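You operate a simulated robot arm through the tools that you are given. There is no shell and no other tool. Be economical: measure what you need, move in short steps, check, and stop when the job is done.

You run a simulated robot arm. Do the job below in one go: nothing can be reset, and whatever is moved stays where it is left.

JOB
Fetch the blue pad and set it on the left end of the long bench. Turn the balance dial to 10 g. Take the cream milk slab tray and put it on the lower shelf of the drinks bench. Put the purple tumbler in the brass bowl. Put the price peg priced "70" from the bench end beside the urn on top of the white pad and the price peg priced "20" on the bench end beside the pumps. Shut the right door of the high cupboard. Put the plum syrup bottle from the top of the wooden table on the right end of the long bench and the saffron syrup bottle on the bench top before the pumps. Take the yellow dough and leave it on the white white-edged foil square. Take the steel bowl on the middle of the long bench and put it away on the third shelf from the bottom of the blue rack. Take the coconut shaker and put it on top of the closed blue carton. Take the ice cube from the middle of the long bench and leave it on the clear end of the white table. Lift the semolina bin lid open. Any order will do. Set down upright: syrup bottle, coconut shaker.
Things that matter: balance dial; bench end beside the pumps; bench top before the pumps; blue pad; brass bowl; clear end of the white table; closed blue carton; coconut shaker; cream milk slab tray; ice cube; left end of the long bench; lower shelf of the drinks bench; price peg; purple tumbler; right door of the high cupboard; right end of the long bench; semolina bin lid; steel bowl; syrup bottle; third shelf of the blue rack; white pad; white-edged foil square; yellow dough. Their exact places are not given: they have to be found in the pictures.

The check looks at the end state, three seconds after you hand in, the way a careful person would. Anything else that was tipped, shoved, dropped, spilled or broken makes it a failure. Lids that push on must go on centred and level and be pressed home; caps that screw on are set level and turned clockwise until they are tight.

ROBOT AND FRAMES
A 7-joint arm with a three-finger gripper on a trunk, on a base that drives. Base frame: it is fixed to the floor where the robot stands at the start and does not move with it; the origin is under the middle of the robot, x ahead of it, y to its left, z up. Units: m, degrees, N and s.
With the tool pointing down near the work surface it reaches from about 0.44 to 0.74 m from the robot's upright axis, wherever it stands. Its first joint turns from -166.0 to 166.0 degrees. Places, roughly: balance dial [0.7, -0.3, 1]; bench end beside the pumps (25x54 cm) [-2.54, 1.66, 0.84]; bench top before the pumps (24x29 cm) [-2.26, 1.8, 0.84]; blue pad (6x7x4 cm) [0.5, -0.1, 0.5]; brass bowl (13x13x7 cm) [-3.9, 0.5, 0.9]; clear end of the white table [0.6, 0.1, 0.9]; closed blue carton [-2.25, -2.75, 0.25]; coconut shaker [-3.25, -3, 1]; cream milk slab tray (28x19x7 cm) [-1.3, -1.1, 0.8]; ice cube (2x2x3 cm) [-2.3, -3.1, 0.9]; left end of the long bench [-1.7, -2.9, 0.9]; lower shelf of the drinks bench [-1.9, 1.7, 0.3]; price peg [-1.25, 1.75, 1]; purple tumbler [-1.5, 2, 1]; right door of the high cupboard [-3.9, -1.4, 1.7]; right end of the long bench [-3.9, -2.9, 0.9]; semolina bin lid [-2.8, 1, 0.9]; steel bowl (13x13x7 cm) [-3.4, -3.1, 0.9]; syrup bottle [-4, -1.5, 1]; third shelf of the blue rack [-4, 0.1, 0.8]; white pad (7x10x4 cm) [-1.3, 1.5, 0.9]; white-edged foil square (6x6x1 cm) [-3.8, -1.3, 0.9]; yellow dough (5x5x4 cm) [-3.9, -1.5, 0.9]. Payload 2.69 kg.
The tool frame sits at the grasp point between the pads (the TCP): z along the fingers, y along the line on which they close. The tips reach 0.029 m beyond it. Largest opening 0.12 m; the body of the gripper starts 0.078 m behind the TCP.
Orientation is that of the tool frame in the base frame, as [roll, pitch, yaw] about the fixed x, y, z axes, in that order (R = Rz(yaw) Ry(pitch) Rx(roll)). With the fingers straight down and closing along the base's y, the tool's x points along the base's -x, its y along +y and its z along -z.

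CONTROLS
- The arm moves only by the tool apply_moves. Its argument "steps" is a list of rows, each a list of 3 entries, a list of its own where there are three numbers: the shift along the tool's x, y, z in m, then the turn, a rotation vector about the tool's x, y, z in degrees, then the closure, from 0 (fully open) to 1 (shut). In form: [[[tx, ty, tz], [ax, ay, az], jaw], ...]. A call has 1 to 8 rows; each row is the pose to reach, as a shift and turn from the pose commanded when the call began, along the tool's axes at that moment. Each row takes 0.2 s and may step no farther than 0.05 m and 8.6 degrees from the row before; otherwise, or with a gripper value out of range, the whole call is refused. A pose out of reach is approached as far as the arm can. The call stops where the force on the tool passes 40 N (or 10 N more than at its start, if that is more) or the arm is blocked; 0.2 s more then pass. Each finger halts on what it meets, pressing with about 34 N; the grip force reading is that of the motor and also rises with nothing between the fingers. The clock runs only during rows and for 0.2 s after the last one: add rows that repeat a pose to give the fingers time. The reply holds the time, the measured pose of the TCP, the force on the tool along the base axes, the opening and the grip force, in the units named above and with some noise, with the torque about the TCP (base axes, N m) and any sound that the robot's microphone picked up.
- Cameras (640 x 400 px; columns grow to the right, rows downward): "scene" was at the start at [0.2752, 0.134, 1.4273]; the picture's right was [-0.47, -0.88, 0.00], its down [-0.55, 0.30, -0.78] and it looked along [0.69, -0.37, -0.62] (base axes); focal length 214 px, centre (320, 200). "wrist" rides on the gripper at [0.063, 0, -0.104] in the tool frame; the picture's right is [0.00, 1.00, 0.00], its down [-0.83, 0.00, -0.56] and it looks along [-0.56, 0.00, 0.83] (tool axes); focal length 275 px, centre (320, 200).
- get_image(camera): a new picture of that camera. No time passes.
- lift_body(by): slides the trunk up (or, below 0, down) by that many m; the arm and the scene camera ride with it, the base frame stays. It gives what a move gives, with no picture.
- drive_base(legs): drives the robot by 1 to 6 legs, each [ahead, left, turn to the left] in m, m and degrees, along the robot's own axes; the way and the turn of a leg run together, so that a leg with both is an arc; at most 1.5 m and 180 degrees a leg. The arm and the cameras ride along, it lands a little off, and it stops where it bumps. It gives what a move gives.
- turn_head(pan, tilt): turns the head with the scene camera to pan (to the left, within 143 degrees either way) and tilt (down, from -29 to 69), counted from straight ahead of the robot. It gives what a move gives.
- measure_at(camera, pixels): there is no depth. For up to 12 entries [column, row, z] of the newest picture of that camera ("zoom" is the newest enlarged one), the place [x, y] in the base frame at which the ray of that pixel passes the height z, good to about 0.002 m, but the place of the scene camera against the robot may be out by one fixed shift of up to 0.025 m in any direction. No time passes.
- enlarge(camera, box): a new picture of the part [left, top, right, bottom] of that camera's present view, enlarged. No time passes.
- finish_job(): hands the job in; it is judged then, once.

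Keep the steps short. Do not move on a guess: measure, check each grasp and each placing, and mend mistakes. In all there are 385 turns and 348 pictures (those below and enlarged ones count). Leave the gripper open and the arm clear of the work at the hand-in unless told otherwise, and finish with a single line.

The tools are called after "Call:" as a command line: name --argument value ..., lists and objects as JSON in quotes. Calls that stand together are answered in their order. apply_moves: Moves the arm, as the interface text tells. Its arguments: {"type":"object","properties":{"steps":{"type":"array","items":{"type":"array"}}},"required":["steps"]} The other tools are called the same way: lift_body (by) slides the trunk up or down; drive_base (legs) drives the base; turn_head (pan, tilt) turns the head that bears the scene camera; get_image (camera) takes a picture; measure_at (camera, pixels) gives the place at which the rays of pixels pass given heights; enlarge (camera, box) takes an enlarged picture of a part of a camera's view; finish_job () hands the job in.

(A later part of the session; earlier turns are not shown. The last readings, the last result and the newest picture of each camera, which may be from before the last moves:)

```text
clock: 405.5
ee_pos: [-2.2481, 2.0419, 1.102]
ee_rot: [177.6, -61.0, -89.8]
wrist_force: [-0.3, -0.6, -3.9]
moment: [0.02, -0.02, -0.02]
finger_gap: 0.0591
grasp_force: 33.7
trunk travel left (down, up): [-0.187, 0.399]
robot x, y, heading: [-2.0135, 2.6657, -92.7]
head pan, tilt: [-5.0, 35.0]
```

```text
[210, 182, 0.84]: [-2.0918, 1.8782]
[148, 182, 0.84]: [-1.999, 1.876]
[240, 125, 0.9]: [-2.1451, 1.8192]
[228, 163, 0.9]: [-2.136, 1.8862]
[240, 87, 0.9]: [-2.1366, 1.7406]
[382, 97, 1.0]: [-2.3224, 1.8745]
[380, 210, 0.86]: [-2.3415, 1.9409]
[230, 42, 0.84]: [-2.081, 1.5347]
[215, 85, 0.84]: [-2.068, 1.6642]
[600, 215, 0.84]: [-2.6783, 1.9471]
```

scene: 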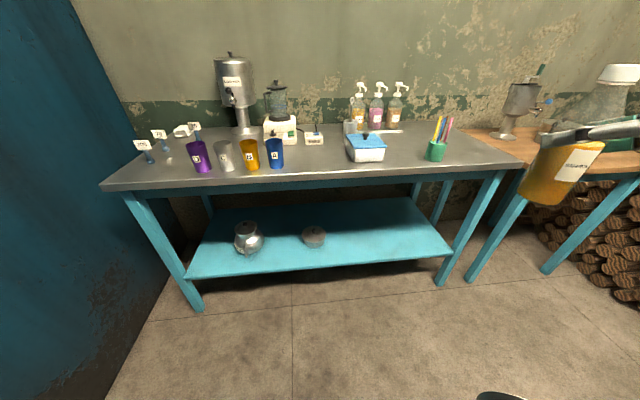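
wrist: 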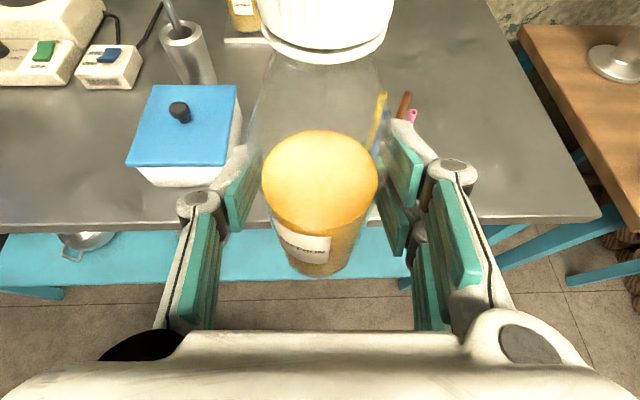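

Call:
drive_base --legs '[[0.27, 0.02, 0]]'

Call:
get_image --camera "wrist"

Call:
get_image --camera "scene"

```text
clock: 407.4
ee_pos: [-2.2412, 1.7702, 1.1021]
ee_rot: [177.6, -61.1, -89.8]
wrist_force: [-0.2, 0.0, -4.3]
moment: [0.06, 0.03, 0.02]
finger_gap: 0.0589
grasp_force: 34.1
trunk travel left (down, up): [-0.187, 0.399]
robot x, y, heading: [-2.0052, 2.3899, -92.6]
head pan, tilt: [-5.0, 35.0]
```

```text
187 pictures are left
```

wrist: 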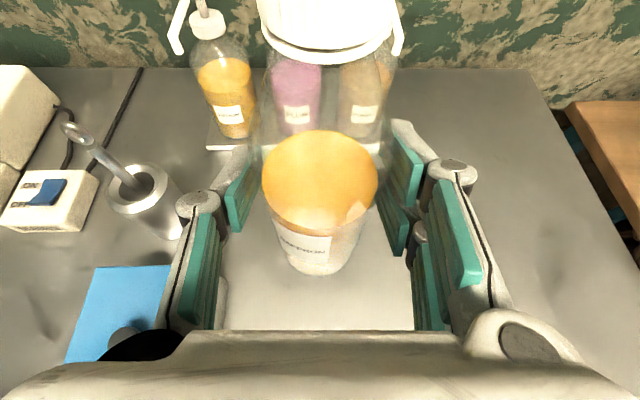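

```text
186 pictures are left
```

scene: 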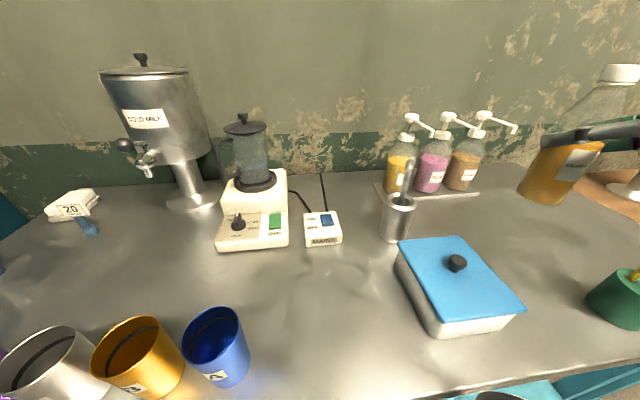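

Call:
lift_body --by -0.148

Call:
apply_moves --steps '[[[-0.0044, 0, 0.0024], [0, 0, 0], 0.9], [[-0.0079, 0, 0.0044], [0, 0, 0], 0.9], [[-0.0105, 0, 0.0058], [0, 0, 0], 0.9], [[-0.0131, 0, 0.0073], [0, 0, 0], 0.9], [[-0.0158, 0, 0.0087], [0, 0, 0], 0.9], [[-0.0184, 0, 0.0102], [0, 0, 0], 0.9]]'

Call:
get_image --camera "wrist"

```text
clock: 409.1
ee_pos: [-2.2408, 1.7711, 0.9579]
ee_rot: [177.5, -61.6, -89.8]
wrist_force: [2.3, -6.8, 22.6]
moment: [-0.43, -0.62, -0.19]
finger_gap: 0.0588
grasp_force: 34.1
trunk travel left (down, up): [-0.039, 0.547]
robot x, y, heading: [-2.0023, 2.3958, -92.5]
head pan, tilt: [-5.0, 35.0]
```

```text
clock: 410.6
ee_pos: [-2.2415, 1.7713, 0.9331]
ee_rot: [177.6, -61.3, -89.8]
wrist_force: [5.5, -0.5, 30.6]
moment: [-0.37, -0.73, -0.16]
finger_gap: 0.0588
grasp_force: 33.7
trunk travel left (down, up): [-0.039, 0.547]
robot x, y, heading: [-2.0038, 2.3946, -92.9]
head pan, tilt: [-5.0, 35.0]
```

```text
185 pictures are left
```

wrist: 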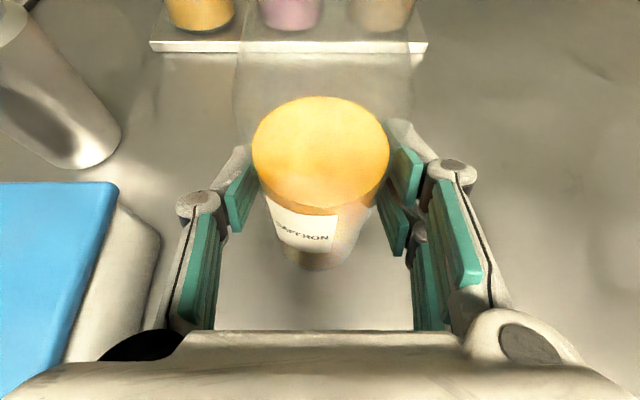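

Contact (bench is ≈0.86); relieve and release.

Call:
apply_moves --steps '[[[0.004, 0, -0.0022], [0, 0, 0], 0.9], [[0.004, 0, -0.0022], [0, 0, 0], 0.45], [[0.004, 0, -0.0022], [0, 0, 0], 0.28], [[0.004, 0, -0.0022], [0, 0, 0], 0.25]]'

Call:
get_image --camera "wrist"

```text
clock: 411.6
ee_pos: [-2.2415, 1.7707, 0.9365]
ee_rot: [177.6, -61.1, -89.9]
wrist_force: [0.7, 0.3, -1.3]
moment: [0.0, 0.0, 0.0]
finger_gap: 0.0901
grasp_force: 0.0
trunk travel left (down, up): [-0.039, 0.547]
robot x, y, heading: [-2.0022, 2.3935, -92.5]
head pan, tilt: [-5.0, 35.0]
```

```text
184 pictures are left
```

wrist: 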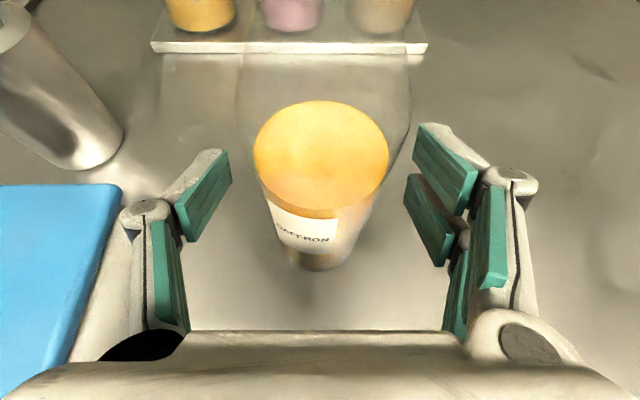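

Call:
apply_moves --steps '[[[0, 0, -0.03], [0, 0, 0], 0.25], [[0, 0, -0.07], [0, 0, 0], 0.25], [[0, 0, -0.115], [0, 0, 0], 0.25], [[0, 0, -0.16], [0, 0, 0], 0.25]]'

Call:
get_image --camera "wrist"

```text
clock: 412.6
ee_pos: [-2.2344, 1.9123, 1.0132]
ee_rot: [177.5, -61.1, -89.7]
wrist_force: [1.1, 0.2, -0.5]
moment: [0.0, -0.04, 0.02]
finger_gap: 0.0901
grasp_force: 0.1
trunk travel left (down, up): [-0.039, 0.547]
robot x, y, heading: [-2.0031, 2.393, -92.8]
head pan, tilt: [-5.0, 35.0]
```

```text
183 pictures are left
```

wrist: 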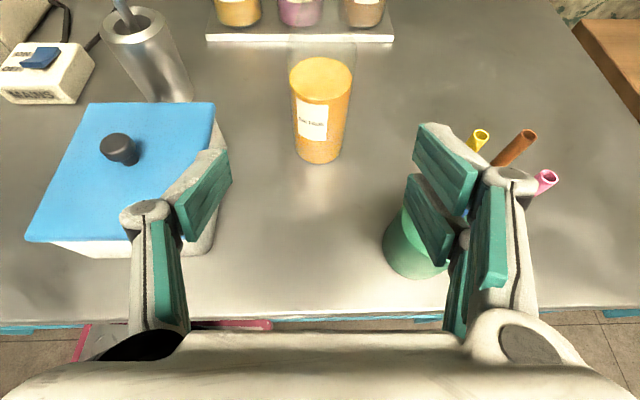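

Bottle stands well. Rise, back off, shift the arm to my left side, and move to the pegs.

Call:
lift_body --by 0.15

Call:
drive_base --legs '[[-0.3, 0, 2]]'

Call:
apply_moves --steps '[[[0, -0.05, 0], [0, 0, 0], 0.25], [[0, -0.1, 0], [0, 0, 0], 0.25], [[0, -0.15, 0], [0, 0, 0], 0.25], [[0, -0.2, 0], [0, 0, 0], 0.25], [[0, -0.25, 0], [0, 0, 0], 0.25], [[0, -0.3, 0], [0, 0, 0], 0.25], [[0, -0.35, 0], [0, 0, 0], 0.25], [[0, -0.4, 0], [0, 0, 0], 0.3]]'

Call:
drive_base --legs '[[0, 0.52, 0]]'

Call:
get_image --camera "wrist"

Call:
turn_head --pan 0 --tilt 35

Call:
get_image --camera "scene"

```text
clock: 414.3
ee_pos: [-2.235, 1.91, 1.1648]
ee_rot: [177.6, -61.1, -89.8]
wrist_force: [0.5, 0.5, 0.6]
moment: [-0.01, 0.0, -0.01]
finger_gap: 0.0897
grasp_force: 0.2
trunk travel left (down, up): [-0.189, 0.397]
robot x, y, heading: [-2.0063, 2.3932, -92.9]
head pan, tilt: [-5.0, 35.0]
```

```text
clock: 416.4
ee_pos: [-2.2102, 2.204, 1.1634]
ee_rot: [177.6, -61.1, -87.8]
wrist_force: [0.3, -0.5, -0.3]
moment: [0.01, 0.01, -0.02]
finger_gap: 0.09
grasp_force: 0.0
trunk travel left (down, up): [-0.189, 0.397]
robot x, y, heading: [-1.9932, 2.6935, -90.6]
head pan, tilt: [-5.0, 35.0]
```

```text
clock: 417.8
ee_pos: [-1.9128, 2.2022, 1.1558]
ee_rot: [178.2, -60.6, -89.4]
wrist_force: [-23.9, 3.9, -1.1]
moment: [-0.33, -1.76, 2.72]
finger_gap: 0.0897
grasp_force: 0.1
trunk travel left (down, up): [-0.189, 0.397]
robot x, y, heading: [-1.9965, 2.6944, -90.5]
head pan, tilt: [-5.0, 35.0]
stopped in row 7: the force on the tool passed its limit at 108 N (the readings are from after the stop); the commanded pose is now the measured one
```

```text
clock: 420.9
ee_pos: [-1.3856, 2.1958, 1.156]
ee_rot: [178.0, -60.8, -89.4]
wrist_force: [-37.2, -8.3, 1.1]
moment: [0.67, -2.73, 3.47]
finger_gap: 0.09
grasp_force: 0.1
trunk travel left (down, up): [-0.189, 0.397]
robot x, y, heading: [-1.4678, 2.6918, -90.9]
head pan, tilt: [-5.0, 35.0]
```

```text
182 pictures are left
```

wrist: 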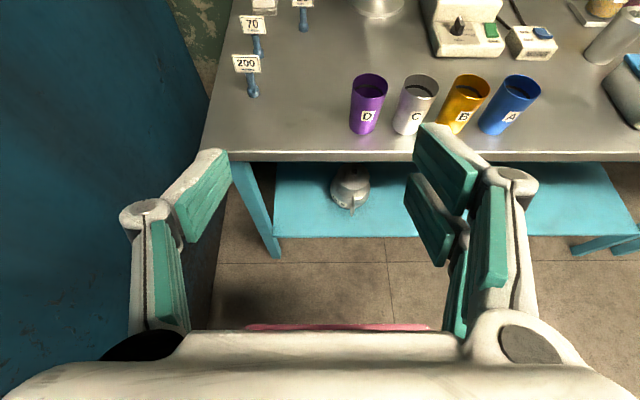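

```text
clock: 421.5
ee_pos: [-1.3864, 2.1963, 1.1547]
ee_rot: [177.9, -60.8, -89.4]
wrist_force: [-0.1, 0.3, -1.2]
moment: [0.0, -0.02, 0.0]
finger_gap: 0.0901
grasp_force: 0.0
trunk travel left (down, up): [-0.189, 0.397]
robot x, y, heading: [-1.4668, 2.6889, -90.7]
head pan, tilt: [0.0, 35.0]
```

```text
181 pictures are left
```

scene: 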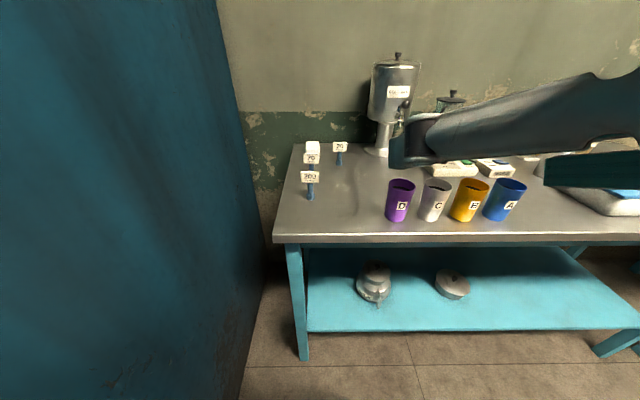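

Call:
enlarge --camera "wrist" --box '[200, -20, 400, 120]'

Call:
apply_moves --steps '[[[0.02, 0, 0.04], [0, 0, 0], 0.3], [[0.04, 0, 0.08], [0, 0, 0], 0.3], [[0.06, 0, 0.12], [0, 0, 0], 0.3], [[0.08, 0, 0.16], [0, 0, 0], 0.3], [[0.1, 0, 0.2], [0, 0, 0], 0.3]]'

Call:
get_image --camera "wrist"

```text
refused: -20 is not a number from 0 to 400
```

```text
clock: 422.7
ee_pos: [-1.3899, 1.9731, 1.1467]
ee_rot: [178.0, -60.9, -89.4]
wrist_force: [-0.1, 0.0, 0.3]
moment: [0.04, 0.03, -0.01]
finger_gap: 0.0842
grasp_force: 0.0
trunk travel left (down, up): [-0.189, 0.397]
robot x, y, heading: [-1.4671, 2.6889, -90.6]
head pan, tilt: [0.0, 35.0]
```

```text
180 pictures are left
```

wrist: 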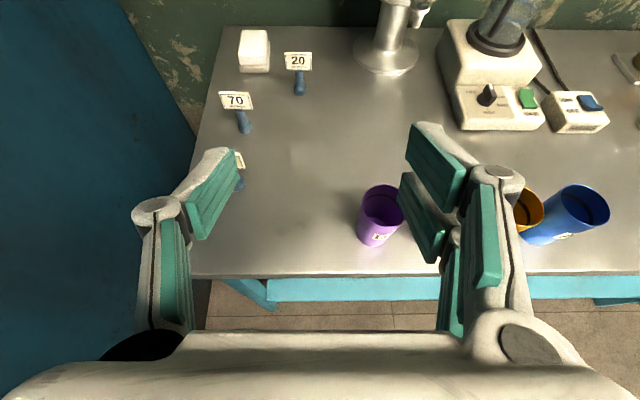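

Call:
measure_at --camera "wrist" --pixels '[[245, 130, 0.86], [237, 101, 0.93], [300, 93, 0.86], [298, 60, 0.93], [240, 72, 0.86], [269, 72, 0.86], [242, 32, 0.9], [267, 32, 0.9], [240, 62, 0.9], [269, 62, 0.9], [375, 243, 0.86], [195, 270, 0.86]]'

Call:
enlarge --camera "wrist" --box '[180, 0, 340, 140]'

```text
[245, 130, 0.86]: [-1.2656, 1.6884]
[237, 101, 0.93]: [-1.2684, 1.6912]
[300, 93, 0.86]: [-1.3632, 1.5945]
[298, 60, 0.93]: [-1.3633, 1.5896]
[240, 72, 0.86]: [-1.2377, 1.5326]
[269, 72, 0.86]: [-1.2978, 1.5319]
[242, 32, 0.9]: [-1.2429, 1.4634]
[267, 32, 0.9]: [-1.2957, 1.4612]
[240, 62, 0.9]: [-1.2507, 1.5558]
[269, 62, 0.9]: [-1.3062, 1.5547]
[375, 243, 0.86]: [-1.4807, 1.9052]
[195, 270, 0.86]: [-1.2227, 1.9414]
```

```text
2.86 times, centred on (260, 70) of wrist
```

zoom: 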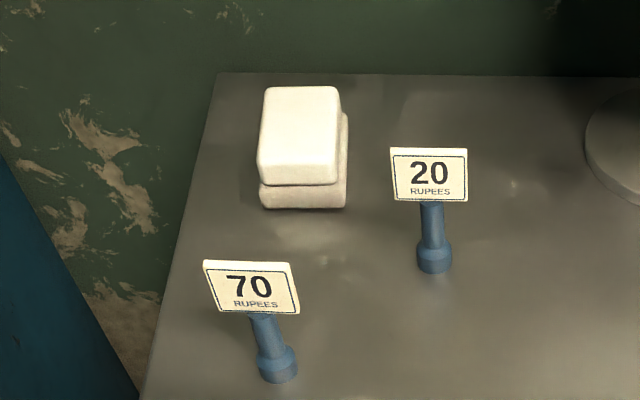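

Call:
measure_at --camera "wrist" --pixels '[[207, 320, 0], [205, 290, 0], [222, 28, 0.86], [195, 140, 0.86], [118, 5, 0.86], [240, 185, 0.86]]'

Call:
enlarge --camera "scene" --box '[220, 100, 420, 260]'

```text
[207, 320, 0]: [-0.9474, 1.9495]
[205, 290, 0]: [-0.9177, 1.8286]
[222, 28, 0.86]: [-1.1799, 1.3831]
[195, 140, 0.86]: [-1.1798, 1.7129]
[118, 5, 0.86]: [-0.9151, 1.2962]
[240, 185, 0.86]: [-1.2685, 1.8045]
```

```text
2.50 times, centred on (320, 180) of scene
```

zoom: 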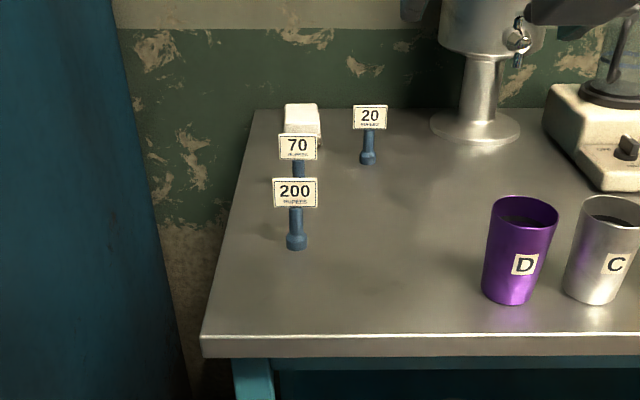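

Side wall is 0.25 m away from the bench end, fine. Take peg 20 first. Tilt steeper and drive nearer.

Call:
apply_moves --steps '[[[0, 0, 0], [0, -7, 0], 0.4], [[0, 0, 0], [0, -14, 0], 0.5], [[0, 0, 0], [0, -21, 0], 0.5], [[0, 0, 0], [0, -27, 0], 0.5]]'

Call:
drive_base --legs '[[0.25, 0.02, 0]]'

Call:
get_image --camera "wrist"

```text
clock: 423.7
ee_pos: [-1.3907, 1.972, 1.146]
ee_rot: [178.8, -33.7, -90.3]
wrist_force: [0.0, -0.5, -0.6]
moment: [0.0, 0.01, 0.02]
finger_gap: 0.0602
grasp_force: 0.2
trunk travel left (down, up): [-0.189, 0.397]
robot x, y, heading: [-1.4657, 2.6891, -90.7]
head pan, tilt: [0.0, 35.0]
```

```text
clock: 425.6
ee_pos: [-1.3713, 1.7213, 1.1451]
ee_rot: [178.9, -33.8, -90.3]
wrist_force: [-0.8, -0.3, 0.2]
moment: [0.03, 0.01, -0.02]
finger_gap: 0.06
grasp_force: 0.1
trunk travel left (down, up): [-0.189, 0.397]
robot x, y, heading: [-1.4487, 2.4358, -90.7]
head pan, tilt: [0.0, 35.0]
```

```text
177 pictures are left
```

wrist: 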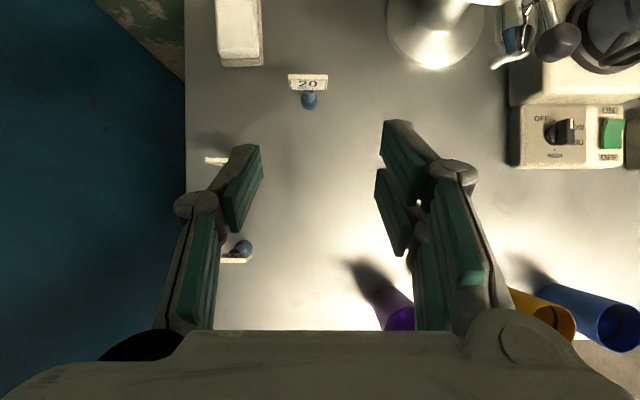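

Call:
measure_at --camera "wrist" --pixels '[[309, 103, 0.87], [309, 110, 0.86], [307, 74, 0.945], [307, 90, 0.92], [246, 246, 0.87], [222, 163, 0.92], [215, 40, 0.9]]'

```text
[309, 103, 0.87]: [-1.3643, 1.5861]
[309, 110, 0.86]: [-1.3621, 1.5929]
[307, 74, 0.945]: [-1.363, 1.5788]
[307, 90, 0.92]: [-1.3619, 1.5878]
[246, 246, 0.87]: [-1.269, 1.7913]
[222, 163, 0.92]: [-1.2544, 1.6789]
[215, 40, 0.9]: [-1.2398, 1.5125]
```

Call:
lift_body --by -0.12

Call:
apply_moves --steps '[[[0.037, -0.008, 0.025], [0, 0, 0], 0.6], [[0.037, -0.008, 0.065], [0, 0, 0], 0.6], [[0.037, -0.008, 0.11], [0, 0, 0], 0.6]]'

Call:
get_image --camera "wrist"

```text
clock: 427.1
ee_pos: [-1.372, 1.7213, 1.025]
ee_rot: [178.9, -33.8, -90.3]
wrist_force: [0.3, -0.3, 0.5]
moment: [0.03, -0.02, 0.01]
finger_gap: 0.0603
grasp_force: 0.0
trunk travel left (down, up): [-0.069, 0.517]
robot x, y, heading: [-1.45, 2.4397, -90.4]
head pan, tilt: [0.0, 35.0]
```

```text
clock: 427.9
ee_pos: [-1.3662, 1.6275, 0.9562]
ee_rot: [178.9, -33.8, -90.3]
wrist_force: [-0.3, -0.6, 0.2]
moment: [-0.05, 0.0, -0.01]
finger_gap: 0.0481
grasp_force: 0.0
trunk travel left (down, up): [-0.069, 0.517]
robot x, y, heading: [-1.4509, 2.4353, -90.8]
head pan, tilt: [0.0, 35.0]
```

```text
176 pictures are left
```

wrist: 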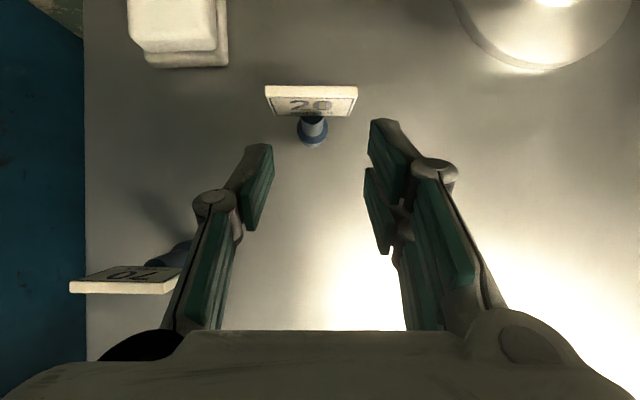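

Call:
apply_moves --steps '[[[0, -0.003, 0.025], [0, 0, 0], 0.6], [[0, -0.003, 0.05], [0, 0, 0], 0.6], [[0, -0.003, 0.073], [0, 0, 0], 0.6]]'

Call:
get_image --camera "wrist"

```text
clock: 428.7
ee_pos: [-1.3651, 1.5875, 0.894]
ee_rot: [178.9, -33.8, -90.3]
wrist_force: [-0.2, 0.2, 0.5]
moment: [-0.01, 0.01, 0.0]
finger_gap: 0.0481
grasp_force: 0.0
trunk travel left (down, up): [-0.069, 0.517]
robot x, y, heading: [-1.4519, 2.4375, -90.4]
head pan, tilt: [0.0, 35.0]
```

```text
175 pictures are left
```

wrist: 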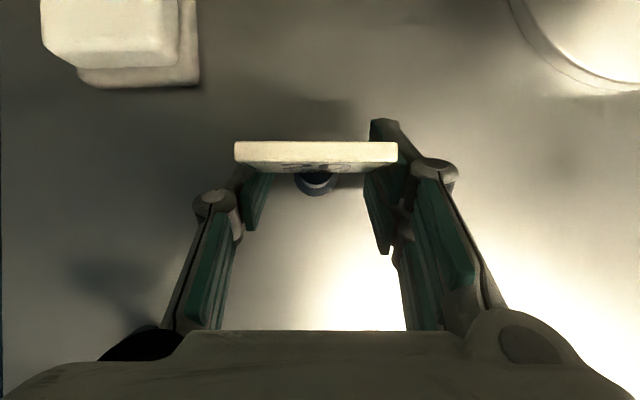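

Call:
apply_moves --steps '[[[0, 0, 0], [0, 0, 0], 0.8], [[0, 0, 0], [0, 0, 0], 1], [[0, 0, 0], [0, 0, 0], 1]]'

Call:
apply_moves --steps '[[[0.014, 0, -0.0207], [0, 0, 0], 1], [[0.033, 0, -0.05], [0, 0, 0], 1], [[0.05, 0, -0.075], [0, 0, 0], 1]]'

Call:
get_image --camera "wrist"

```text
clock: 429.5
ee_pos: [-1.3641, 1.5866, 0.8937]
ee_rot: [179.0, -33.8, -90.3]
wrist_force: [0.6, -0.1, -0.1]
moment: [-0.03, -0.03, 0.0]
finger_gap: 0.0286
grasp_force: 33.9
trunk travel left (down, up): [-0.069, 0.517]
robot x, y, heading: [-1.4505, 2.4344, -90.5]
head pan, tilt: [0.0, 35.0]
```

```text
clock: 430.3
ee_pos: [-1.364, 1.5881, 0.985]
ee_rot: [178.8, -33.7, -90.3]
wrist_force: [-0.5, 0.8, -0.1]
moment: [0.02, 0.0, -0.02]
finger_gap: 0.0288
grasp_force: 34.2
trunk travel left (down, up): [-0.069, 0.517]
robot x, y, heading: [-1.4522, 2.4344, -90.6]
head pan, tilt: [0.0, 35.0]
```

```text
174 pictures are left
```

wrist: 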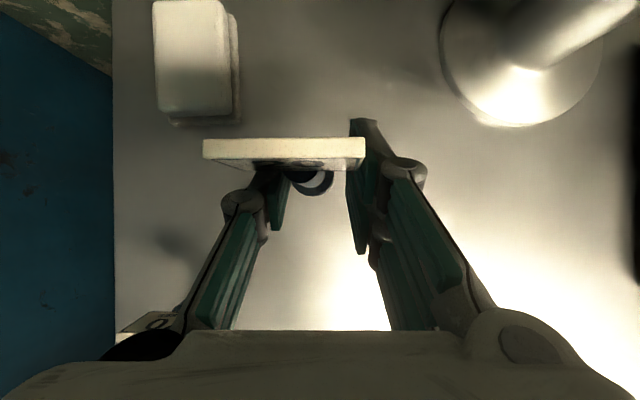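

Peg 20 lifted (held at its base, leaning slightly). Carry it to the bench end beside the pumps.

Call:
lift_body --by 0.2

Call:
drive_base --legs '[[-0.35, 0, 0], [0, -1.16, 0.5]]'

Call:
get_image --camera "wrist"

Call:
get_image --camera "scene"

```text
clock: 432.4
ee_pos: [-1.3628, 1.5868, 1.185]
ee_rot: [178.8, -33.8, -90.3]
wrist_force: [0.4, 0.7, -0.6]
moment: [0.04, 0.02, -0.01]
finger_gap: 0.0284
grasp_force: 34.3
trunk travel left (down, up): [-0.269, 0.317]
robot x, y, heading: [-1.4521, 2.4361, -90.7]
head pan, tilt: [0.0, 35.0]
```

```text
clock: 440.3
ee_pos: [-2.5076, 1.9385, 1.1838]
ee_rot: [178.9, -33.8, -88.5]
wrist_force: [-0.4, 0.6, -1.0]
moment: [0.04, -0.01, 0.03]
finger_gap: 0.0275
grasp_force: 34.2
trunk travel left (down, up): [-0.269, 0.317]
robot x, y, heading: [-2.6243, 2.7849, -88.8]
head pan, tilt: [0.0, 35.0]
```

```text
173 pictures are left
```

wrist: 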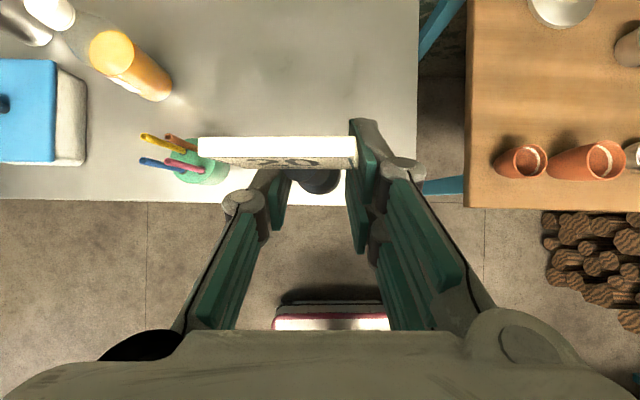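

```text
172 pictures are left
```

scene: 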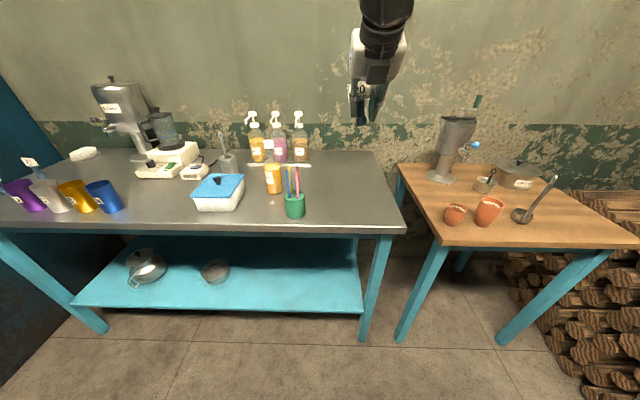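

Call:
drive_base --legs '[[0.25, -0.03, -1]]'

Call:
lift_body --by -0.25

Call:
get_image --camera "wrist"

```text
clock: 442.1
ee_pos: [-2.5543, 1.6875, 1.1847]
ee_rot: [178.8, -33.9, -89.8]
wrist_force: [-0.5, 0.0, -0.8]
moment: [-0.02, 0.0, -0.03]
finger_gap: 0.0275
grasp_force: 33.8
trunk travel left (down, up): [-0.269, 0.317]
robot x, y, heading: [-2.6455, 2.5318, -90.1]
head pan, tilt: [0.0, 35.0]
```

```text
clock: 444.7
ee_pos: [-2.5541, 1.6866, 0.9347]
ee_rot: [178.9, -33.8, -89.8]
wrist_force: [0.0, -0.5, 0.3]
moment: [-0.01, -0.02, 0.02]
finger_gap: 0.0276
grasp_force: 34.3
trunk travel left (down, up): [-0.019, 0.567]
robot x, y, heading: [-2.6454, 2.5359, -90.1]
head pan, tilt: [0.0, 35.0]
```

```text
171 pictures are left
```

wrist: 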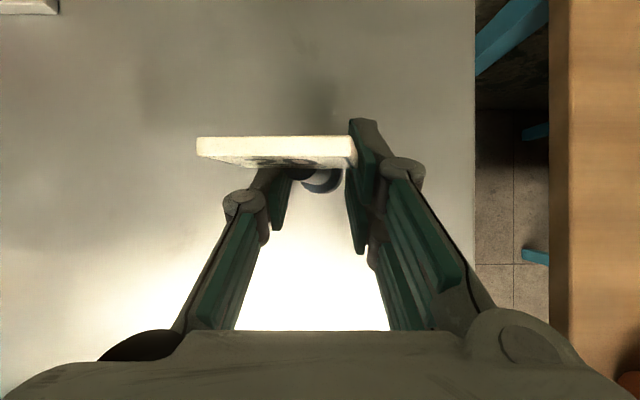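

Call:
apply_moves --steps '[[[-0.0178, 0, 0.0266], [0, 0, 0], 1], [[-0.0211, 0, 0.0316], [0, 0, 0], 1], [[-0.0233, 0, 0.0349], [0, 0, 0], 1], [[-0.025, 0, 0.0374], [0, 0, 0], 1], [[-0.0267, 0, 0.0399], [0, 0, 0], 1]]'

Call:
get_image --camera "wrist"

```text
clock: 445.9
ee_pos: [-2.5544, 1.6865, 0.8889]
ee_rot: [178.9, -34.0, -89.8]
wrist_force: [0.8, 0.3, 21.4]
moment: [-0.24, -0.24, 0.0]
finger_gap: 0.0257
grasp_force: 33.5
trunk travel left (down, up): [-0.019, 0.567]
robot x, y, heading: [-2.6504, 2.5344, -90.2]
head pan, tilt: [0.0, 35.0]
```

```text
170 pictures are left
```

wrist: 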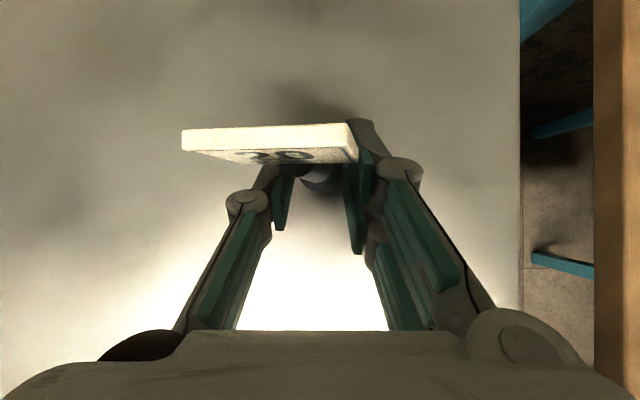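

The peg leans about 15° to the left in the grip; lift a bit and roll the hand to stand it straight.

Call:
apply_moves --steps '[[[0.0083, 0, -0.0125], [0, 0, 0], 1], [[0.0083, 0, -0.0125], [6.2, 0, 4.1], 1], [[0.0083, 0, -0.0125], [12.4, 0, 8.3], 1]]'

Call:
get_image --camera "wrist"

Call:
enlarge --camera "scene" --box '[320, 40, 480, 160]'

```text
clock: 446.7
ee_pos: [-2.5537, 1.6868, 0.9017]
ee_rot: [-163.4, -32.6, -99.4]
wrist_force: [0.4, 0.2, -1.0]
moment: [-0.02, 0.0, -0.01]
finger_gap: 0.0253
grasp_force: 34.3
trunk travel left (down, up): [-0.019, 0.567]
robot x, y, heading: [-2.6467, 2.5359, -90.2]
head pan, tilt: [0.0, 35.0]
```

```text
169 pictures are left
```

wrist: 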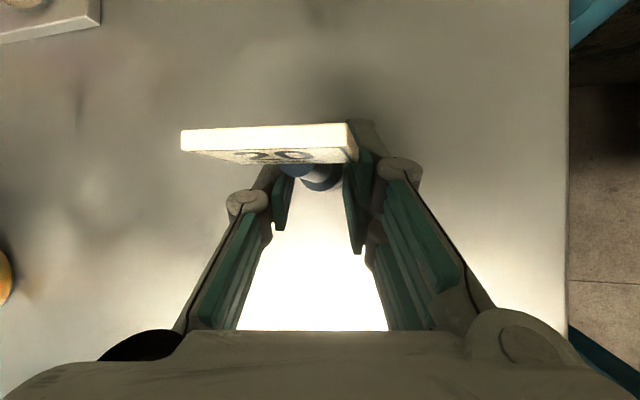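

```text
3.33 times, centred on (400, 100) of scene
```

zoom: 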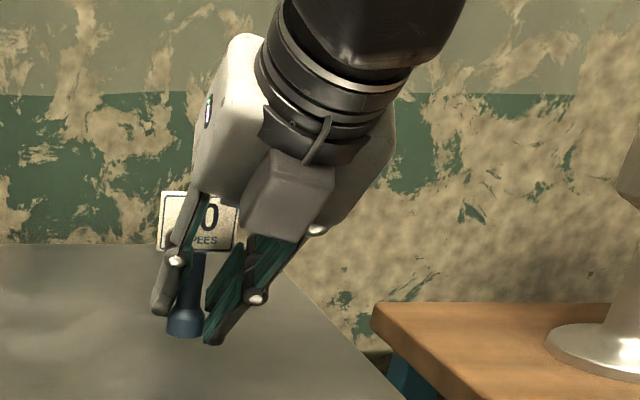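

Peg now upright. Lower straight down to contact and release.

Call:
apply_moves --steps '[[[-0.0043, 0.0019, 0.0065], [0, 0, 0], 1], [[-0.0059, 0.0026, 0.0089], [0, 0, 0], 1], [[-0.007, 0.0031, 0.0105], [0, 0, 0], 1]]'

Call:
enlarge --camera "scene" --box '[320, 40, 480, 160]'

```text
clock: 447.5
ee_pos: [-2.5551, 1.6875, 0.8895]
ee_rot: [-163.3, -32.7, -99.7]
wrist_force: [-1.0, 2.6, 6.9]
moment: [0.14, 0.16, -0.06]
finger_gap: 0.0249
grasp_force: 34.0
trunk travel left (down, up): [-0.019, 0.567]
robot x, y, heading: [-2.6444, 2.5353, -90.3]
head pan, tilt: [0.0, 35.0]
```

```text
3.33 times, centred on (400, 100) of scene
```

zoom: 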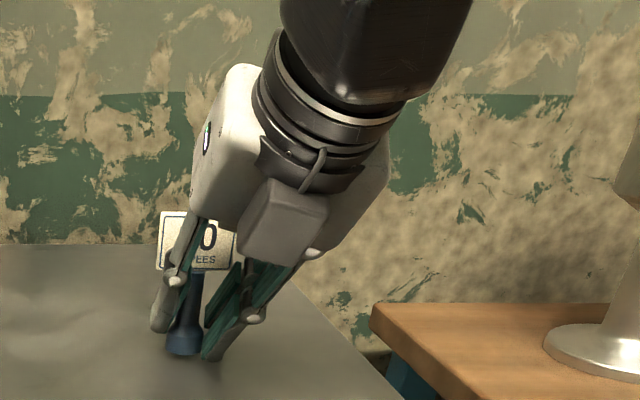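

Call:
apply_moves --steps '[[[0, 0, 0], [0, 0, 0], 0.75], [[0, 0, 0], [0, 0, 0], 0.65], [[0, 0, 0], [0, 0, 0], 0.58], [[0, 0, 0], [0, 0, 0], 0.58]]'

Call:
enlarge --camera "scene" --box '[320, 40, 480, 160]'

Call:
get_image --camera "wrist"

```text
clock: 448.5
ee_pos: [-2.5539, 1.686, 0.8884]
ee_rot: [-163.3, -32.6, -99.5]
wrist_force: [0.5, 1.5, 1.5]
moment: [0.06, 0.0, -0.02]
finger_gap: 0.0524
grasp_force: 0.0
trunk travel left (down, up): [-0.019, 0.567]
robot x, y, heading: [-2.6486, 2.535, -90.0]
head pan, tilt: [0.0, 35.0]
```

```text
3.33 times, centred on (400, 100) of scene
```

zoom: 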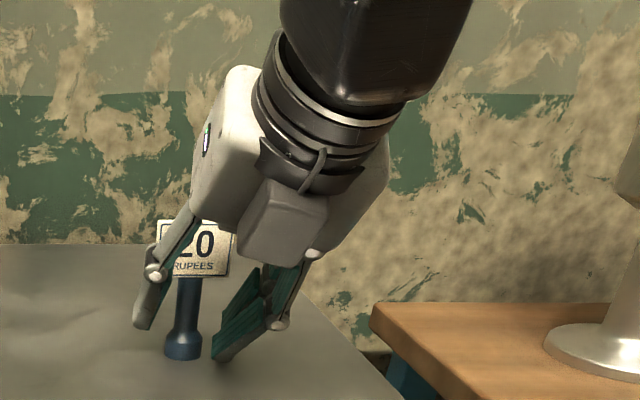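

```text
165 pictures are left
```

wrist: 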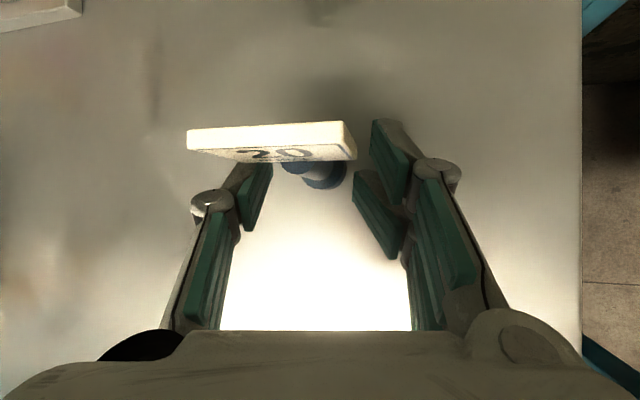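

Peg stands. Retreat horizontally first, then up, undoing the roll.

Call:
apply_moves --steps '[[[-0.0157, -0.0003, -0.0127], [0, 0, 0], 0.58], [[-0.0321, -0.0003, -0.024], [0, 0, 0], 0.58], [[-0.06, -0.0003, -0.043], [0, 0, 0], 0.58], [[-0.043, -0.008, -0.067], [0, 0, 0], 0.55]]'

Call:
apply_moves --steps '[[[0, 0, 0], [-6.2, 0, -4.1], 0.5], [[0, 0, 0], [-12.4, 0, -8.3], 0.5]]'

Call:
get_image --camera "wrist"

```text
clock: 449.5
ee_pos: [-2.5527, 1.7599, 0.9211]
ee_rot: [-163.5, -32.6, -99.6]
wrist_force: [0.2, 0.1, 0.5]
moment: [0.02, 0.01, 0.0]
finger_gap: 0.0542
grasp_force: 0.0
trunk travel left (down, up): [-0.019, 0.567]
robot x, y, heading: [-2.6484, 2.5357, -90.0]
head pan, tilt: [0.0, 35.0]
```

```text
clock: 450.1
ee_pos: [-2.5542, 1.7596, 0.9207]
ee_rot: [178.6, -33.7, -89.8]
wrist_force: [-0.2, 0.3, -0.3]
moment: [-0.04, 0.01, 0.02]
finger_gap: 0.06
grasp_force: 0.1
trunk travel left (down, up): [-0.019, 0.567]
robot x, y, heading: [-2.6484, 2.5345, -90.2]
head pan, tilt: [0.0, 35.0]
```

```text
164 pictures are left
```

wrist: 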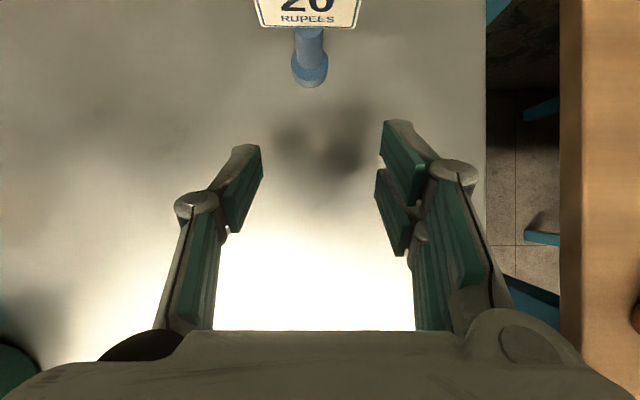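

Peg 20 done. Go back to peg 70.

Call:
lift_body --by 0.24

Call:
drive_base --legs '[[-0.25, 0, 0], [0, 1.27, -0.5], [0.23, 0, 0]]'

Call:
get_image --camera "wrist"

```text
clock: 452.6
ee_pos: [-2.5538, 1.7605, 1.1612]
ee_rot: [178.9, -33.8, -89.8]
wrist_force: [-0.6, 0.2, -0.8]
moment: [0.0, -0.01, -0.01]
finger_gap: 0.0601
grasp_force: 0.0
trunk travel left (down, up): [-0.259, 0.327]
robot x, y, heading: [-2.6463, 2.5337, -90.1]
head pan, tilt: [0.0, 35.0]
```

```text
clock: 461.8
ee_pos: [-1.2762, 1.7783, 1.1614]
ee_rot: [178.9, -33.7, -89.9]
wrist_force: [-0.2, 0.6, -0.4]
moment: [0.03, -0.04, 0.0]
finger_gap: 0.0599
grasp_force: 0.0
trunk travel left (down, up): [-0.259, 0.327]
robot x, y, heading: [-1.3706, 2.5522, -90.1]
head pan, tilt: [0.0, 35.0]
```

```text
163 pictures are left
```

wrist: 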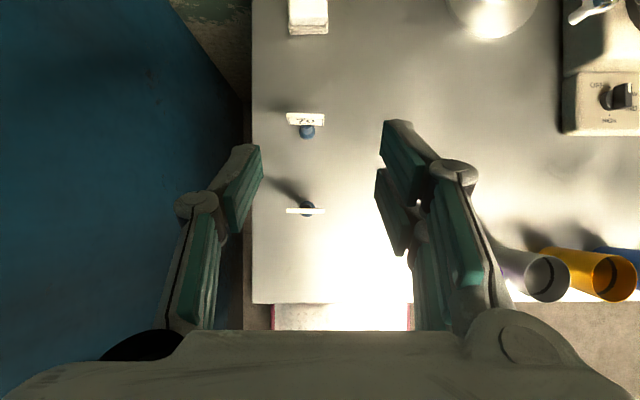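

Call:
measure_at --camera "wrist" --pixels '[[307, 132, 0.87], [305, 120, 0.93], [306, 207, 0.87], [306, 211, 0.93], [289, 34, 0.86], [327, 34, 0.86]]'

```text
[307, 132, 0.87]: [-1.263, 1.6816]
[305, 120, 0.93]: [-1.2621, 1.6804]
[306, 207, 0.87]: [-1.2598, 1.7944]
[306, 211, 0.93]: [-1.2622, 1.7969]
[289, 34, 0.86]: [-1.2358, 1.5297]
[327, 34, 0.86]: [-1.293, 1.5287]
```

Call:
lift_body --by -0.1

Call:
apply_moves --steps '[[[-0.011, -0.0135, 0.02], [0, 0, 0], 0.6], [[-0.011, -0.0135, 0.06], [0, 0, 0], 0.6], [[-0.011, -0.0135, 0.1], [0, 0, 0], 0.6], [[-0.011, -0.0135, 0.13], [0, 0, 0], 0.6]]'

Call:
get_image --camera "wrist"

```text
clock: 463.1
ee_pos: [-1.276, 1.7799, 1.0618]
ee_rot: [178.8, -33.8, -89.9]
wrist_force: [-0.3, 0.0, 0.0]
moment: [-0.01, -0.01, -0.01]
finger_gap: 0.0597
grasp_force: 0.0
trunk travel left (down, up): [-0.159, 0.427]
robot x, y, heading: [-1.3727, 2.5527, -90.0]
head pan, tilt: [0.0, 35.0]
```

```text
clock: 464.1
ee_pos: [-1.2676, 1.7138, 0.9461]
ee_rot: [178.9, -33.8, -89.8]
wrist_force: [-0.3, 0.4, 0.1]
moment: [0.02, 0.01, 0.01]
finger_gap: 0.0481
grasp_force: 0.1
trunk travel left (down, up): [-0.159, 0.427]
robot x, y, heading: [-1.3694, 2.5531, -89.9]
head pan, tilt: [0.0, 35.0]
```

```text
162 pictures are left
```

wrist: 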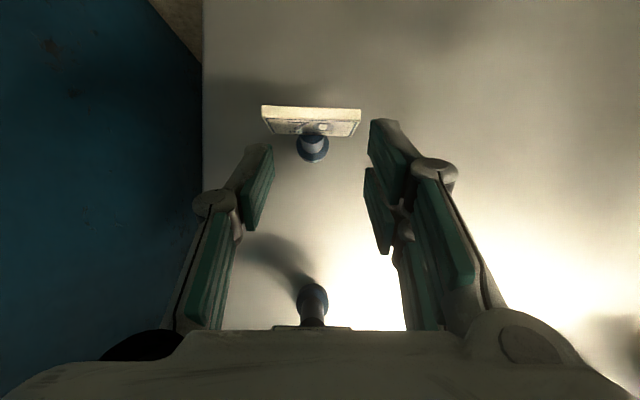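

Call:
apply_moves --steps '[[[0, -0.005, 0.02], [0, 0, 0], 0.6], [[0, -0.005, 0.04], [0, 0, 0], 0.6], [[0, -0.005, 0.055], [0, 0, 0], 0.6]]'

Call:
get_image --camera "wrist"

Call:
enlarge --camera "scene" --box '[220, 60, 420, 220]'

```text
clock: 464.9
ee_pos: [-1.2624, 1.6832, 0.9016]
ee_rot: [178.9, -33.8, -89.7]
wrist_force: [0.4, -0.1, 0.5]
moment: [0.03, 0.0, 0.0]
finger_gap: 0.0481
grasp_force: 0.1
trunk travel left (down, up): [-0.159, 0.427]
robot x, y, heading: [-1.3682, 2.5536, -90.1]
head pan, tilt: [0.0, 35.0]
```

```text
161 pictures are left
```

wrist: 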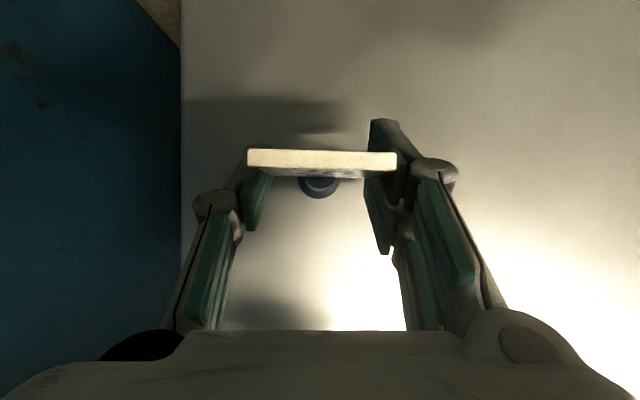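

```text
2.50 times, centred on (320, 140) of scene
```

zoom: 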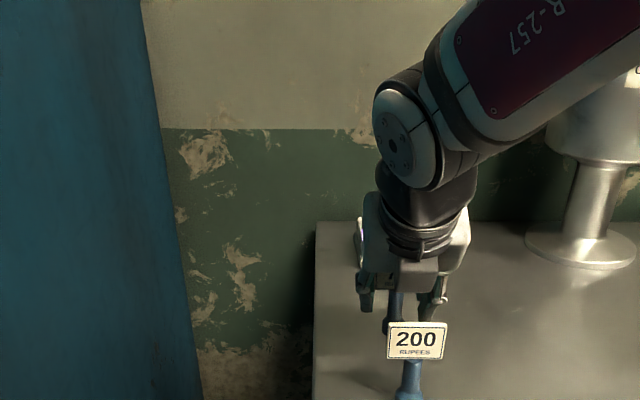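

Straddled. Close gently and check the lean before lifting.

Call:
apply_moves --steps '[[[0, 0, 0], [0, 0, 0], 0.75], [[0, 0, 0], [0, 0, 0], 0.85], [[0, 0, 0], [0, 0, 0], 0.95], [[0, 0, 0], [0, 0, 0], 0.95]]'

Call:
get_image --camera "wrist"

```text
clock: 465.9
ee_pos: [-1.2613, 1.6837, 0.9019]
ee_rot: [178.8, -33.7, -89.8]
wrist_force: [0.1, -0.6, 0.2]
moment: [-0.01, -0.01, -0.04]
finger_gap: 0.0459
grasp_force: 33.2
trunk travel left (down, up): [-0.159, 0.427]
robot x, y, heading: [-1.3707, 2.5511, -90.2]
head pan, tilt: [0.0, 35.0]
```

```text
159 pictures are left
```

wrist: 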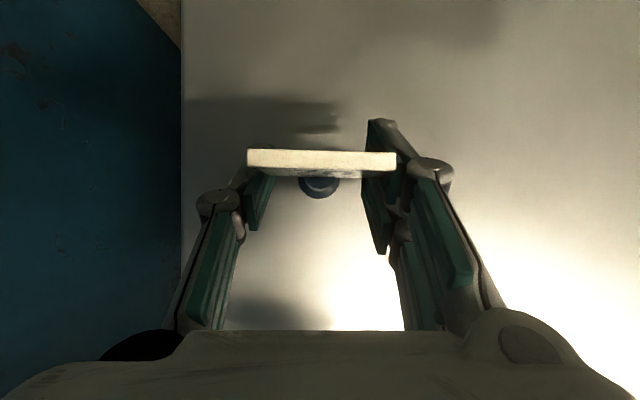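

The fingers hold the card's two side edges (4.6 cm), peg upright. Lift.

Call:
apply_moves --steps '[[[0.011, 0, -0.0166], [0, 0, 0], 0.95], [[0.033, 0, -0.05], [0, 0, 0], 0.95], [[0.05, 0, -0.075], [0, 0, 0], 0.95]]'

Call:
get_image --camera "wrist"

Call:
enlarge --camera "scene" --box '[220, 60, 420, 220]'

```text
clock: 466.7
ee_pos: [-1.2594, 1.6841, 0.9919]
ee_rot: [178.8, -33.7, -89.6]
wrist_force: [0.3, 0.6, -1.3]
moment: [0.0, 0.02, -0.03]
finger_gap: 0.0456
grasp_force: 34.0
trunk travel left (down, up): [-0.159, 0.427]
robot x, y, heading: [-1.3698, 2.5542, -90.0]
head pan, tilt: [0.0, 35.0]
```

```text
158 pictures are left
```

wrist: 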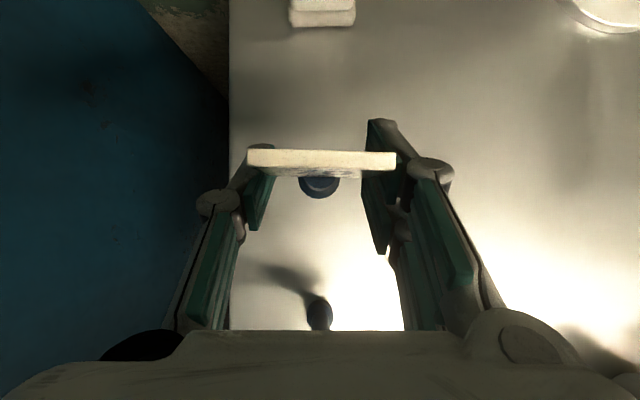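

```text
2.50 times, centred on (320, 140) of scene
```

zoom: 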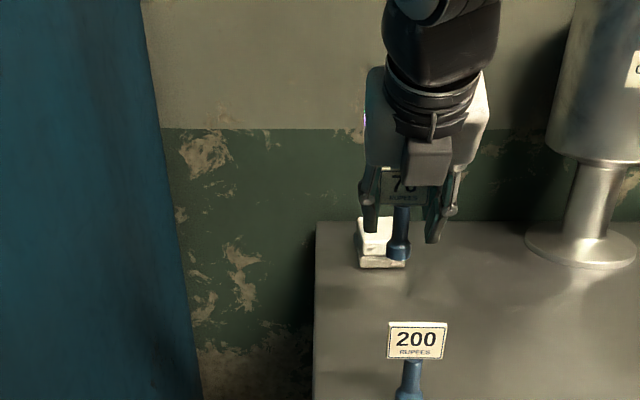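

Peg held upright. Raise and advance over the white pad.

Call:
lift_body --by 0.08

Call:
drive_base --legs '[[0.12, 0, 0]]'

Call:
get_image --camera "wrist"

```text
clock: 467.9
ee_pos: [-1.2592, 1.6846, 1.0708]
ee_rot: [178.8, -33.7, -89.7]
wrist_force: [-0.2, 0.4, -0.5]
moment: [-0.02, 0.01, 0.01]
finger_gap: 0.0458
grasp_force: 34.1
trunk travel left (down, up): [-0.239, 0.347]
robot x, y, heading: [-1.3695, 2.5543, -89.8]
head pan, tilt: [0.0, 35.0]
```

```text
clock: 469.1
ee_pos: [-1.26, 1.564, 1.0715]
ee_rot: [178.8, -33.8, -89.7]
wrist_force: [0.7, -0.2, -0.5]
moment: [0.01, -0.03, 0.01]
finger_gap: 0.0454
grasp_force: 33.8
trunk travel left (down, up): [-0.239, 0.347]
robot x, y, heading: [-1.3707, 2.4346, -90.1]
head pan, tilt: [0.0, 35.0]
```

```text
156 pictures are left
```

wrist: 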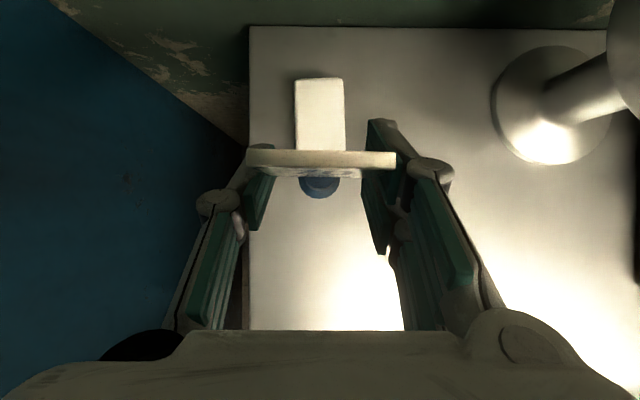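

Call:
measure_at --camera "wrist" --pixels '[[296, 79, 0.9], [343, 79, 0.9], [296, 79, 0.92], [343, 79, 0.92], [295, 150, 0.9], [345, 150, 0.9], [296, 79, 0.88]]'

```text
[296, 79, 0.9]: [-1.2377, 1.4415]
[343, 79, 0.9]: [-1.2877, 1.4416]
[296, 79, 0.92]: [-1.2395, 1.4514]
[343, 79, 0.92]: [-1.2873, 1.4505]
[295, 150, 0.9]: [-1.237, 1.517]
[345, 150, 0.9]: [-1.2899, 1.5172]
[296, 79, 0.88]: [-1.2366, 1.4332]
```

Call:
apply_moves --steps '[[[0.032, 0.001, 0.0214], [0, 0, 0], 0.95], [[0.064, 0.001, 0.0428], [0, 0, 0], 0.95]]'

Call:
lift_body --by -0.11

Call:
get_image --camera "wrist"

Call:
enlarge --camera "scene" --box '[220, 40, 420, 200]'

```text
clock: 469.7
ee_pos: [-1.2596, 1.4882, 1.0712]
ee_rot: [178.8, -33.8, -89.8]
wrist_force: [1.1, 0.5, -0.5]
moment: [0.0, -0.02, -0.02]
finger_gap: 0.0457
grasp_force: 33.8
trunk travel left (down, up): [-0.239, 0.347]
robot x, y, heading: [-1.369, 2.4326, -90.2]
head pan, tilt: [0.0, 35.0]
```

```text
clock: 471.1
ee_pos: [-1.2621, 1.4887, 0.9611]
ee_rot: [178.8, -33.8, -89.7]
wrist_force: [-0.2, -0.7, -0.4]
moment: [0.0, 0.0, 0.01]
finger_gap: 0.0459
grasp_force: 34.2
trunk travel left (down, up): [-0.129, 0.457]
robot x, y, heading: [-1.3688, 2.4331, -90.0]
head pan, tilt: [0.0, 35.0]
```

```text
155 pictures are left
```

wrist: 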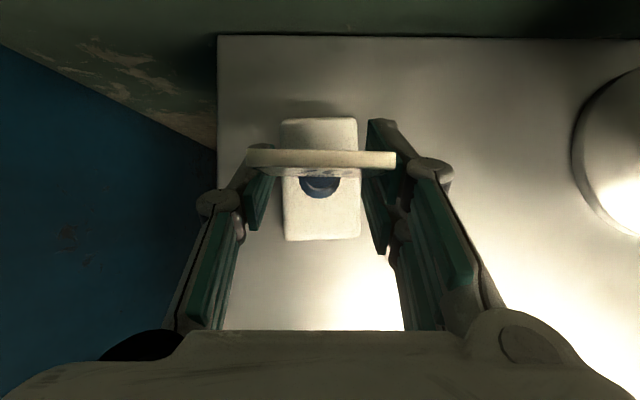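

```text
2.50 times, centred on (320, 120) of scene
```

zoom: 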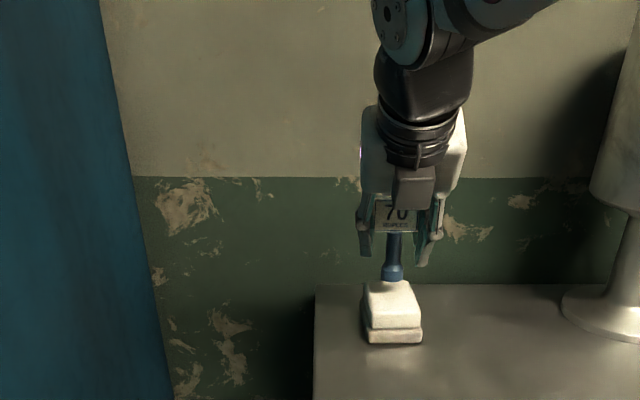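

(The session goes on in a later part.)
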